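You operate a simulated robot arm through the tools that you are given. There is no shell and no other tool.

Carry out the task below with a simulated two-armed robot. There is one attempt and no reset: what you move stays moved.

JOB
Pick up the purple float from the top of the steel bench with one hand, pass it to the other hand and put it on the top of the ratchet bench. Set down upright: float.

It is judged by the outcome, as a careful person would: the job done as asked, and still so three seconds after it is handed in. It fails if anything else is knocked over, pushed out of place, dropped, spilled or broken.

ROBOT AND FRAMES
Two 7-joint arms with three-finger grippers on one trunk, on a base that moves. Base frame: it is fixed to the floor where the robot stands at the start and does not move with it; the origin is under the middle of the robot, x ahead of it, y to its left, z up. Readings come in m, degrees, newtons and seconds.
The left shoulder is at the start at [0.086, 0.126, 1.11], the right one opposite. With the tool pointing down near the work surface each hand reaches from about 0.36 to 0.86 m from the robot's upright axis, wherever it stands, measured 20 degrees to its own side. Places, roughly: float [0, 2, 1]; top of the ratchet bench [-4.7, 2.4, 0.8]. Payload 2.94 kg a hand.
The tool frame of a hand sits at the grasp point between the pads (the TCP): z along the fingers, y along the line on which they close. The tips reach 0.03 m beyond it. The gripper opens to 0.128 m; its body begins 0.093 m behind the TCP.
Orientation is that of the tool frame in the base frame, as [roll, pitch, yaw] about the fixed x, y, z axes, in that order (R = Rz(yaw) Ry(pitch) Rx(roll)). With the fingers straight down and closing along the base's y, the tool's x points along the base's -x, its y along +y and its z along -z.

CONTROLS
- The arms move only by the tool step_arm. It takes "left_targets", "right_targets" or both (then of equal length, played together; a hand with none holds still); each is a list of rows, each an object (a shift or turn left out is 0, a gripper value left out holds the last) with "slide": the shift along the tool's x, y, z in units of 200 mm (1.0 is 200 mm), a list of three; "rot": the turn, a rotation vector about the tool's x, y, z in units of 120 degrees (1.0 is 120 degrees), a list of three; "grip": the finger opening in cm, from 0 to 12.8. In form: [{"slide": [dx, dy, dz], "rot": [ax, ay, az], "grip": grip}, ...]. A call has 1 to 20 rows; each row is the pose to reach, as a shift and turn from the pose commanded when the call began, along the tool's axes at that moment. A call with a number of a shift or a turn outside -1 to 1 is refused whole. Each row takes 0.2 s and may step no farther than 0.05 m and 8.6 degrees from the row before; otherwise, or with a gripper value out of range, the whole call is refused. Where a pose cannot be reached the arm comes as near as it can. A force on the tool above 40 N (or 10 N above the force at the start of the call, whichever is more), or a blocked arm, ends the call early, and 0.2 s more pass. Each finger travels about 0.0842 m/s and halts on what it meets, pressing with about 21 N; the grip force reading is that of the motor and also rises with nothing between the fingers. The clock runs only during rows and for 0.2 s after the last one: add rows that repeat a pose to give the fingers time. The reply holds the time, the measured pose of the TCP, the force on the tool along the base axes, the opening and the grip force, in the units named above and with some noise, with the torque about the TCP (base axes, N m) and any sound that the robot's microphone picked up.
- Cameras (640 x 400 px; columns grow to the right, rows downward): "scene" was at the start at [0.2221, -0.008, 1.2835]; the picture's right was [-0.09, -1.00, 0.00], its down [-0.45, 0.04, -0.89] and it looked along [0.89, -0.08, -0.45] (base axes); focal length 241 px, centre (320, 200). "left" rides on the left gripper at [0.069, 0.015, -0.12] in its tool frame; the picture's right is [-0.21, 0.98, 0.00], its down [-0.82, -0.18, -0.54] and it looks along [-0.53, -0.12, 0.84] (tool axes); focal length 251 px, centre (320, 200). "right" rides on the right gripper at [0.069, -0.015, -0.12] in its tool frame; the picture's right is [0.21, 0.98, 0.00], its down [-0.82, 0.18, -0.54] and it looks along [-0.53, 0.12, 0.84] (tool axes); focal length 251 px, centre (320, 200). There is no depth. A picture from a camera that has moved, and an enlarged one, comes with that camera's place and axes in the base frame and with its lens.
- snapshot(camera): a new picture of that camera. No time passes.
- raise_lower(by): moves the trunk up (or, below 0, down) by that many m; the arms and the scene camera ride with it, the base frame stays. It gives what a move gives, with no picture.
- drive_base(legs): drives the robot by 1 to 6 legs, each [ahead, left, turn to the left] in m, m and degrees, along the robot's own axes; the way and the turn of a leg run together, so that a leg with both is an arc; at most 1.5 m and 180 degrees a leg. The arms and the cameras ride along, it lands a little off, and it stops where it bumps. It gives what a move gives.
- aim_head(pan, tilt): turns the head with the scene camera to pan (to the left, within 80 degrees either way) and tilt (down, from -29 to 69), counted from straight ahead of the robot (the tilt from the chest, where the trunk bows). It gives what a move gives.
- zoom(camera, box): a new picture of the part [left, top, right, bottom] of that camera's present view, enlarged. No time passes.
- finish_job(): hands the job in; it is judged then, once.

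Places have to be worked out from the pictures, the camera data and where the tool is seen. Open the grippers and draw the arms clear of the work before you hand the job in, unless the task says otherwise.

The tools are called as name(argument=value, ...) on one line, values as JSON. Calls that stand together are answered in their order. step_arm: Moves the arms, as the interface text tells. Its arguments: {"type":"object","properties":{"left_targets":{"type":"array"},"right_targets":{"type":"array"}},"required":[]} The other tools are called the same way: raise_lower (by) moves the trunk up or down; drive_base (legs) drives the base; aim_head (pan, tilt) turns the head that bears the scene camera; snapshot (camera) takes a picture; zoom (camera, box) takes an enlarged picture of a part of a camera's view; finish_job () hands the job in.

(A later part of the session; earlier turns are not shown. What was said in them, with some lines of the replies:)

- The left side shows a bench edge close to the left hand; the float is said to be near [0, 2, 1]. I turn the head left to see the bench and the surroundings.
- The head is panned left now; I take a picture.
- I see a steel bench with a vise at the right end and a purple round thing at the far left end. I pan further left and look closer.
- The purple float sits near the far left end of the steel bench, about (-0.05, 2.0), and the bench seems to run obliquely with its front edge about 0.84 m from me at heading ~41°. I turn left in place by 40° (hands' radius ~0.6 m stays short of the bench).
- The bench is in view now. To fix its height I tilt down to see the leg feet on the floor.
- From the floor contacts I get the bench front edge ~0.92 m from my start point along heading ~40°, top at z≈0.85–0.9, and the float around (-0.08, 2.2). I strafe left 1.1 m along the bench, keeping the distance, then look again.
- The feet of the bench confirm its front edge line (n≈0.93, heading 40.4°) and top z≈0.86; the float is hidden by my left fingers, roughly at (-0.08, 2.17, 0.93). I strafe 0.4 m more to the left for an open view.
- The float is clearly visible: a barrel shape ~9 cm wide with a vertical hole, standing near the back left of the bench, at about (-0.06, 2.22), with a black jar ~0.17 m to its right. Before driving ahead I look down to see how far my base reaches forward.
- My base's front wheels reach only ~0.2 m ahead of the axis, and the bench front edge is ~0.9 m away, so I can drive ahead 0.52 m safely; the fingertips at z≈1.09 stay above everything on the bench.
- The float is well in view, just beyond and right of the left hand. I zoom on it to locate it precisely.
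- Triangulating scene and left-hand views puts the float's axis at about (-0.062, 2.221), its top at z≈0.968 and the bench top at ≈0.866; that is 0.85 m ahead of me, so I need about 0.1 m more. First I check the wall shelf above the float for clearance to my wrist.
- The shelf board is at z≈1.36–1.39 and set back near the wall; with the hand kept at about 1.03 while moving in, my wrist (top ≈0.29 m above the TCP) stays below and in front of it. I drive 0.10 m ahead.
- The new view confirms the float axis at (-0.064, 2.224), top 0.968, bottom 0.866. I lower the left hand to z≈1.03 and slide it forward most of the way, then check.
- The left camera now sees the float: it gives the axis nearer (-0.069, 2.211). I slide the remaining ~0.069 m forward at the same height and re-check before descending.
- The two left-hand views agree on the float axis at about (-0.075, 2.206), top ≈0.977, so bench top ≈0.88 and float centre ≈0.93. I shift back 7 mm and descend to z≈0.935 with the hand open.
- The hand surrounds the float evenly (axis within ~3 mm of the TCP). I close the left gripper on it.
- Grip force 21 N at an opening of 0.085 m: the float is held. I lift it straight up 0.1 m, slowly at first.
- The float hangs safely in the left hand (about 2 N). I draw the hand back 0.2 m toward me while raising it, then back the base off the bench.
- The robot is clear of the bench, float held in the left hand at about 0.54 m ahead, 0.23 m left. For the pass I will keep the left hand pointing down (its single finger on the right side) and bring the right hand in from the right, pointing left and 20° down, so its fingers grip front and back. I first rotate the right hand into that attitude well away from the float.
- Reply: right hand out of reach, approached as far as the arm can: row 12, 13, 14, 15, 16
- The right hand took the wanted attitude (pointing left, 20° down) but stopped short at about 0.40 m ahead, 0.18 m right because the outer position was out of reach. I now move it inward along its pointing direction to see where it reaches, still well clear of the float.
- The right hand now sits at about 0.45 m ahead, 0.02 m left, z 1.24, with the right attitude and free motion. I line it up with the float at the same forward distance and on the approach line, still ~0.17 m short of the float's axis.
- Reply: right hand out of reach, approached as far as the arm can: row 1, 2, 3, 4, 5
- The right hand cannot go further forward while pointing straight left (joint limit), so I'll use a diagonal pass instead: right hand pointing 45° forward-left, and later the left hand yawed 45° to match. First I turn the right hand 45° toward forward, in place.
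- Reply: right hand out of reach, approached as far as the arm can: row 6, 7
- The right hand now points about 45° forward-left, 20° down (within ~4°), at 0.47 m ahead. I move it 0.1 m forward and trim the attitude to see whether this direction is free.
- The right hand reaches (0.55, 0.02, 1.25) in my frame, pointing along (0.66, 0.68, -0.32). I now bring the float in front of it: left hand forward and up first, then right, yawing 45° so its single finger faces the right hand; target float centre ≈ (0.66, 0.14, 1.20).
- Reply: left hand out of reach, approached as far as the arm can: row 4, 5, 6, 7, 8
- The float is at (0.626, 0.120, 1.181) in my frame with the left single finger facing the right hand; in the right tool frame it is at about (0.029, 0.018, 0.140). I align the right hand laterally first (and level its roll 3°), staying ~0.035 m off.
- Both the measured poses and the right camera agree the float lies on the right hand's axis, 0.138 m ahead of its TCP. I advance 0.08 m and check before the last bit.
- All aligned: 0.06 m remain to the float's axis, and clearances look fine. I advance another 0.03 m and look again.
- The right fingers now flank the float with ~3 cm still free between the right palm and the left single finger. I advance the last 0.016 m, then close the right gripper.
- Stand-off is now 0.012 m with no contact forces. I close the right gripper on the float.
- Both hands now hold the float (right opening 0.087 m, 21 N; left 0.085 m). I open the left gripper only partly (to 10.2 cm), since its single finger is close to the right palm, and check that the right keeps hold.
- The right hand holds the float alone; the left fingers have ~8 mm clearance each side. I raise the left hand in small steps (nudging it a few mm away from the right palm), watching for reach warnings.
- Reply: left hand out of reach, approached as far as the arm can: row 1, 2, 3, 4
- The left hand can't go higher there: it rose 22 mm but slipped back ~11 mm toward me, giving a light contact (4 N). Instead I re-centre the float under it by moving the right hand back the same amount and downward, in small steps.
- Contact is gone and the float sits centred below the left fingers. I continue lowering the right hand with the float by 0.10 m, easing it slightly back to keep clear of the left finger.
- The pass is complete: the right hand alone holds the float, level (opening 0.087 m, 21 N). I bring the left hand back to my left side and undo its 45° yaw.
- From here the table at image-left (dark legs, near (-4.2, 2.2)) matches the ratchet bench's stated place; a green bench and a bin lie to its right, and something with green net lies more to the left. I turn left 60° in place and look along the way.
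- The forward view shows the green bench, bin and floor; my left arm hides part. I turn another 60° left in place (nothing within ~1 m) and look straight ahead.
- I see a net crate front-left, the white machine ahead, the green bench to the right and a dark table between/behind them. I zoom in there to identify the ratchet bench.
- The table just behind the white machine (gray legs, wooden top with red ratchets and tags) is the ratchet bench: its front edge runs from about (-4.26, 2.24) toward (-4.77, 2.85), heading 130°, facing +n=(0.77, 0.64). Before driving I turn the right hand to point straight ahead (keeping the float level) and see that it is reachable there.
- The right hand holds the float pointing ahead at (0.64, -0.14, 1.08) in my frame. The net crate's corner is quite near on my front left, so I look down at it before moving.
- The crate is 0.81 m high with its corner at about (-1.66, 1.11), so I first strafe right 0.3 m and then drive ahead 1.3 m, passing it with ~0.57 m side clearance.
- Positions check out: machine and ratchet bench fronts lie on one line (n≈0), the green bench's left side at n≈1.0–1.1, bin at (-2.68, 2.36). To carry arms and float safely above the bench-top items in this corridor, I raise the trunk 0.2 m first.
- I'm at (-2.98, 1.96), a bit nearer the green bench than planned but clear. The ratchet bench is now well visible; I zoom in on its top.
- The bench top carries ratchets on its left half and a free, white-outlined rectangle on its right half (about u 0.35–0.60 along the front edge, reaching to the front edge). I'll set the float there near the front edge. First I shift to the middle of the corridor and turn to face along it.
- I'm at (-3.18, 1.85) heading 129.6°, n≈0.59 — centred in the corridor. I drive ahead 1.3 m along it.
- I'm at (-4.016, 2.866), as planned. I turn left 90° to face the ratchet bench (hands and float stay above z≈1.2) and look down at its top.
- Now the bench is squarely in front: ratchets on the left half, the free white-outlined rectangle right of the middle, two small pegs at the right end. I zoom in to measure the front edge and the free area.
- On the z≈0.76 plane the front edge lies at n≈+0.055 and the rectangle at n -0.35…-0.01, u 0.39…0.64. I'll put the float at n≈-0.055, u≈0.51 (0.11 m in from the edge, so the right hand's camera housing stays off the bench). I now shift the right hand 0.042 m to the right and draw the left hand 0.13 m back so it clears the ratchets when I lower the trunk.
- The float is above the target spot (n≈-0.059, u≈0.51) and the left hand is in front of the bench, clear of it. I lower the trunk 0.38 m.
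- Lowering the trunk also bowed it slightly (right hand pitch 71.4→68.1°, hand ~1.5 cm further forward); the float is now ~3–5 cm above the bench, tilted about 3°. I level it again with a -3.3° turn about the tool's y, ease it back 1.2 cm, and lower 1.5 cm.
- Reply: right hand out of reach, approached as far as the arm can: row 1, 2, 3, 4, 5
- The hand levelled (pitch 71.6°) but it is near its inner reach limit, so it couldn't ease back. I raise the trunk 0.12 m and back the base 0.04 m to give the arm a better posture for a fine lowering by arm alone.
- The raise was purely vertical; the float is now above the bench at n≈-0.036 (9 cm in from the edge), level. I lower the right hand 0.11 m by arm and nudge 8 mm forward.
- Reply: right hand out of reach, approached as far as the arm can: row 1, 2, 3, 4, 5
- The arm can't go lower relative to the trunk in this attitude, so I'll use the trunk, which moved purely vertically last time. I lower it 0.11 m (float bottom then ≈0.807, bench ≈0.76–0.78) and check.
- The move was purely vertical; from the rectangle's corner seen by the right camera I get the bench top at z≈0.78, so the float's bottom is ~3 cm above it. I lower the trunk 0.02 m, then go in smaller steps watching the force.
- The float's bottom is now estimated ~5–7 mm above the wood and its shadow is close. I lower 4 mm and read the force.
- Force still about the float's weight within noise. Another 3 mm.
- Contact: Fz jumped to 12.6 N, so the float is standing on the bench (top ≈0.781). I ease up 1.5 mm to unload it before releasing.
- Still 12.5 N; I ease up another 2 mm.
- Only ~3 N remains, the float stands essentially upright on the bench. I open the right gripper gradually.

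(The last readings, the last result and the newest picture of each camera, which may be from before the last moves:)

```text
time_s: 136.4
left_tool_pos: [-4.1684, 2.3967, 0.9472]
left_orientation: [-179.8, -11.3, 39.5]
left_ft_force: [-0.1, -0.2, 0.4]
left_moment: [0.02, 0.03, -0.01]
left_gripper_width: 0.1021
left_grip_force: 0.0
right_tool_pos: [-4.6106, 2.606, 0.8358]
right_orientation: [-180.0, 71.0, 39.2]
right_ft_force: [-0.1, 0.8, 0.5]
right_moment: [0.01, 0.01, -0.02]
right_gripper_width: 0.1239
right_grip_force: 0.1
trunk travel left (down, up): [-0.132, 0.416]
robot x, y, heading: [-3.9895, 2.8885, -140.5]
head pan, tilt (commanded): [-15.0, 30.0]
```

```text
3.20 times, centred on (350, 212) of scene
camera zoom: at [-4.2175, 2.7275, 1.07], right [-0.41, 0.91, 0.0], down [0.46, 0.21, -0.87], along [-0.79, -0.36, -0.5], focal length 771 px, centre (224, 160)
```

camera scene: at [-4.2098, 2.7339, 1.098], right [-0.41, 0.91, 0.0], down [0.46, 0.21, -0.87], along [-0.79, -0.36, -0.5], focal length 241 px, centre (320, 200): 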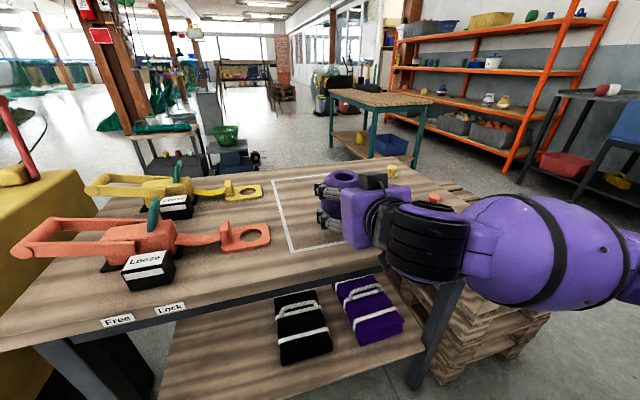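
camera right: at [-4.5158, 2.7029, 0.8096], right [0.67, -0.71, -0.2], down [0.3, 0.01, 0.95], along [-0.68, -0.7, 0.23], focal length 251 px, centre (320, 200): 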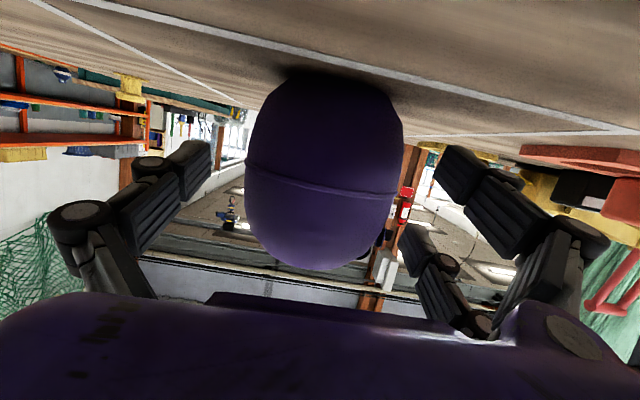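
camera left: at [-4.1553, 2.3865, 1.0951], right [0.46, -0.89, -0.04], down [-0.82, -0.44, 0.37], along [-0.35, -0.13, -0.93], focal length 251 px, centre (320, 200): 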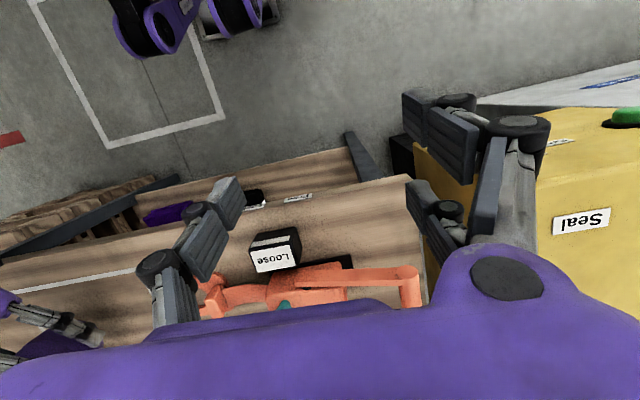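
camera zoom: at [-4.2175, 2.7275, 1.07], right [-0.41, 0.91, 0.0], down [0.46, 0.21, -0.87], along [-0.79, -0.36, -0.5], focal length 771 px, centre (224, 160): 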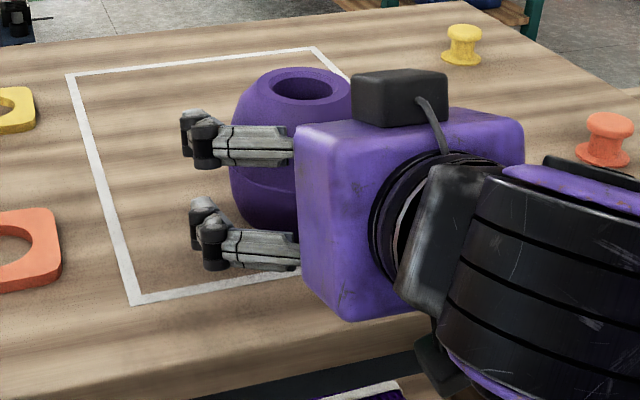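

The float stands free and upright, with ~15 mm finger clearance each side. I'll leave straight upward with the trunk (fingers slide past the narrower top); first 0.03 m, then check.

raise_lower(by=0.03)

snapshot(camera="right")

zoom(camera="scene", box=[250, 150, 450, 275])

```text
time_s: 137.2
left_tool_pos: [-4.1692, 2.3966, 0.9758]
left_orientation: [-179.7, -11.3, 39.5]
left_ft_force: [0.5, -0.4, 0.1]
left_moment: [-0.01, 0.01, 0.02]
left_gripper_width: 0.102
left_grip_force: 0.0
right_tool_pos: [-4.6121, 2.606, 0.8642]
right_orientation: [-180.0, 71.0, 39.1]
right_ft_force: [0.4, 0.5, -0.1]
right_moment: [0.0, 0.03, 0.03]
right_gripper_width: 0.1238
right_grip_force: 0.0
trunk travel left (down, up): [-0.162, 0.386]
robot x, y, heading: [-3.9848, 2.8869, -140.7]
head pan, tilt (commanded): [-15.0, 30.0]
```

```text
taken
camera right: at [-4.5162, 2.7027, 0.839], right [0.67, -0.71, -0.2], down [0.3, 0.01, 0.95], along [-0.68, -0.7, 0.22], focal length 251 px, centre (320, 200)
```

right: 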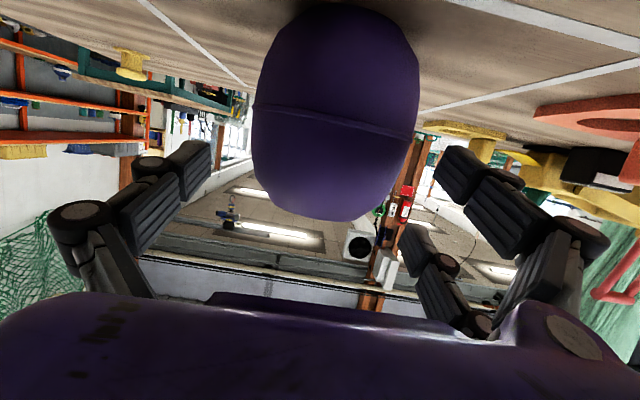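

```text
3.20 times, centred on (350, 212) of scene
camera zoom: at [-4.2085, 2.7349, 1.1053], right [-0.41, 0.91, 0.0], down [0.46, 0.21, -0.87], along [-0.79, -0.36, -0.5], focal length 771 px, centre (224, 160)
```

zoom: 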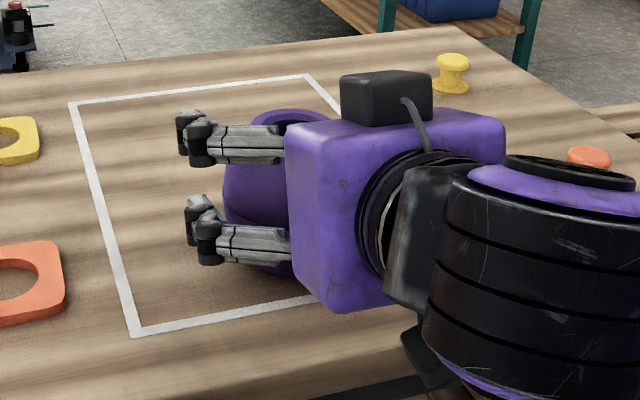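

The float stays put while the hand rises without contact. I raise another 0.12 m.

raise_lower(by=0.05)

raise_lower(by=0.1)

snapshot(camera="scene")

snapshot(camera="right")

```text
time_s: 138.1
left_tool_pos: [-4.1683, 2.3977, 1.0267]
left_orientation: [-179.8, -11.3, 39.3]
left_ft_force: [0.2, -0.4, 0.0]
left_moment: [0.0, 0.0, -0.03]
left_gripper_width: 0.102
left_grip_force: 0.0
right_tool_pos: [-4.6113, 2.606, 0.9141]
right_orientation: [180.0, 70.8, 39.1]
right_ft_force: [0.3, -0.3, 0.5]
right_moment: [0.0, 0.02, -0.02]
right_gripper_width: 0.1241
right_grip_force: 0.0
trunk travel left (down, up): [-0.212, 0.336]
robot x, y, heading: [-3.9827, 2.8867, -140.5]
head pan, tilt (commanded): [-15.0, 30.0]
```

```text
time_s: 139.4
left_tool_pos: [-4.1685, 2.3965, 1.1259]
left_orientation: [-179.7, -11.3, 39.4]
left_ft_force: [-0.1, -0.6, -0.1]
left_moment: [-0.02, -0.01, -0.02]
left_gripper_width: 0.1017
left_grip_force: 0.1
right_tool_pos: [-4.611, 2.6067, 1.014]
right_orientation: [-179.9, 71.0, 39.2]
right_ft_force: [-0.1, 0.0, 1.5]
right_moment: [0.0, 0.01, -0.01]
right_gripper_width: 0.1243
right_grip_force: 0.1
trunk travel left (down, up): [-0.312, 0.236]
robot x, y, heading: [-3.987, 2.8907, -140.3]
head pan, tilt (commanded): [-15.0, 30.0]
```

```text
taken
camera scene: at [-4.1711, 2.7657, 1.2656], right [-0.41, 0.91, 0.0], down [0.46, 0.21, -0.87], along [-0.79, -0.36, -0.5], focal length 241 px, centre (320, 200)
```

scene: 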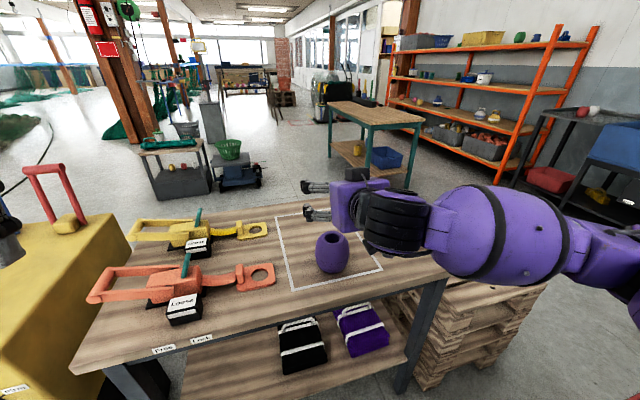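

```text
taken
camera right: at [-4.516, 2.7027, 0.9892], right [0.67, -0.71, -0.2], down [0.3, 0.01, 0.95], along [-0.68, -0.7, 0.23], focal length 251 px, centre (320, 200)
```

right: 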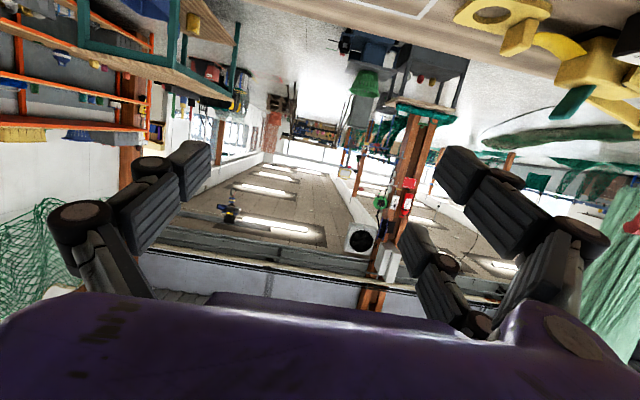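

The float stands upright inside the outlined rectangle, untouched by the retreat. I zoom to verify, then raise further so the arms are well clear before turning away.

zoom(camera="scene", box=[260, 190, 420, 300])

raise_lower(by=0.15)

```text
3.64 times, centred on (340, 245) of scene
camera zoom: at [-4.1711, 2.7657, 1.2656], right [-0.41, 0.91, 0.0], down [0.46, 0.21, -0.87], along [-0.79, -0.36, -0.5], focal length 876 px, centre (247, 36)
```

zoom: 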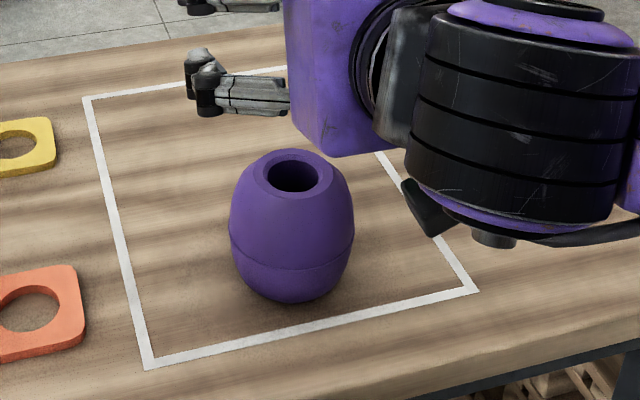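

```text
time_s: 141.2
left_tool_pos: [-4.1695, 2.397, 1.2761]
left_orientation: [-179.7, -11.3, 39.4]
left_ft_force: [-0.3, -0.1, 0.8]
left_moment: [0.03, -0.03, -0.04]
left_gripper_width: 0.1019
left_grip_force: 0.1
right_tool_pos: [-4.6127, 2.606, 1.165]
right_orientation: [180.0, 71.0, 39.1]
right_ft_force: [-0.3, -0.4, -0.1]
right_moment: [0.01, 0.04, 0.03]
right_gripper_width: 0.1243
right_grip_force: 0.0
trunk travel left (down, up): [-0.462, 0.086]
robot x, y, heading: [-3.9887, 2.8855, -140.5]
head pan, tilt (commanded): [-15.0, 30.0]
```

The float is upright and inside the outline. I turn right 75° so both hands leave the bench area entirely, at this raised height.

drive_base(legs=[[0, 0, -75]])

aim_head(pan=75, tilt=35)

snapshot(camera="scene")

```text
time_s: 144.8
left_tool_pos: [-4.508, 2.9367, 1.2777]
left_orientation: [-179.6, -11.3, -35.5]
left_ft_force: [-0.3, -0.4, -0.2]
left_moment: [0.02, 0.03, 0.04]
left_gripper_width: 0.1019
left_grip_force: 0.0
right_tool_pos: [-4.42, 3.4188, 1.1644]
right_orientation: [180.0, 71.0, -35.8]
right_ft_force: [-0.3, -0.4, 0.1]
right_moment: [-0.01, -0.01, -0.02]
right_gripper_width: 0.124
right_grip_force: 0.1
trunk travel left (down, up): [-0.462, 0.086]
robot x, y, heading: [-3.9889, 2.8903, 144.3]
head pan, tilt (commanded): [-15.0, 30.0]
```

```text
time_s: 146.5
left_tool_pos: [-4.5082, 2.9366, 1.2777]
left_orientation: [-179.7, -11.3, -35.7]
left_ft_force: [-0.3, -0.4, -0.4]
left_moment: [0.0, 0.0, 0.01]
left_gripper_width: 0.102
left_grip_force: 0.1
right_tool_pos: [-4.4201, 3.4181, 1.1654]
right_orientation: [180.0, 71.0, -35.9]
right_ft_force: [0.0, -1.0, -0.3]
right_moment: [-0.04, 0.01, 0.0]
right_gripper_width: 0.1239
right_grip_force: 0.0
trunk travel left (down, up): [-0.462, 0.086]
robot x, y, heading: [-3.9893, 2.8877, 144.5]
head pan, tilt (commanded): [75.0, 35.0]
```

```text
taken
camera scene: at [-4.1226, 2.8813, 1.4155], right [-0.63, 0.77, 0.0], down [0.44, 0.36, -0.82], along [-0.63, -0.52, -0.57], focal length 241 px, centre (320, 200)
```

scene: 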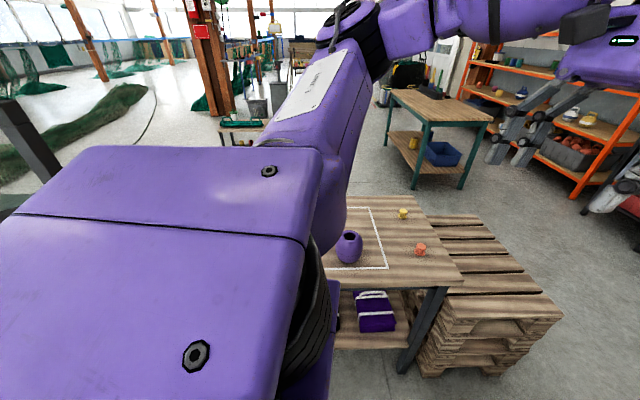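

The float stands upright on the ratchet bench, the pegs and ratchets are undisturbed, both grippers are open and the arms are clear of the bench. I hand the job in.

finish_job()

```text
The job is handed in.
```

The purple float is standing upright on the ratchet bench. I handed the job in, but no verdict came back. I picked it up from the steel bench with the left hand, passed it to the right hand in mid-air, and set it down.

- **Placement:** it stands inside the white outline on the right half of the top, about 10 cm in from the front edge.
- **Contact during the pass:** the left hand touched the float or the right hand lightly (about 4 N) as it let go, and the float stayed held.
- **Contact at set-down:** the float was pressed onto the bench with about 13 N. I eased that to about 3 N before opening the gripper.
- **Other objects:** nothing else was knocked or moved as far as the pictures show. My last picture hides the ratchets on the left half behind my arm; they were in place in the view taken just before I turned away.
- **Grippers:** both were open and clear of the bench at hand-in.
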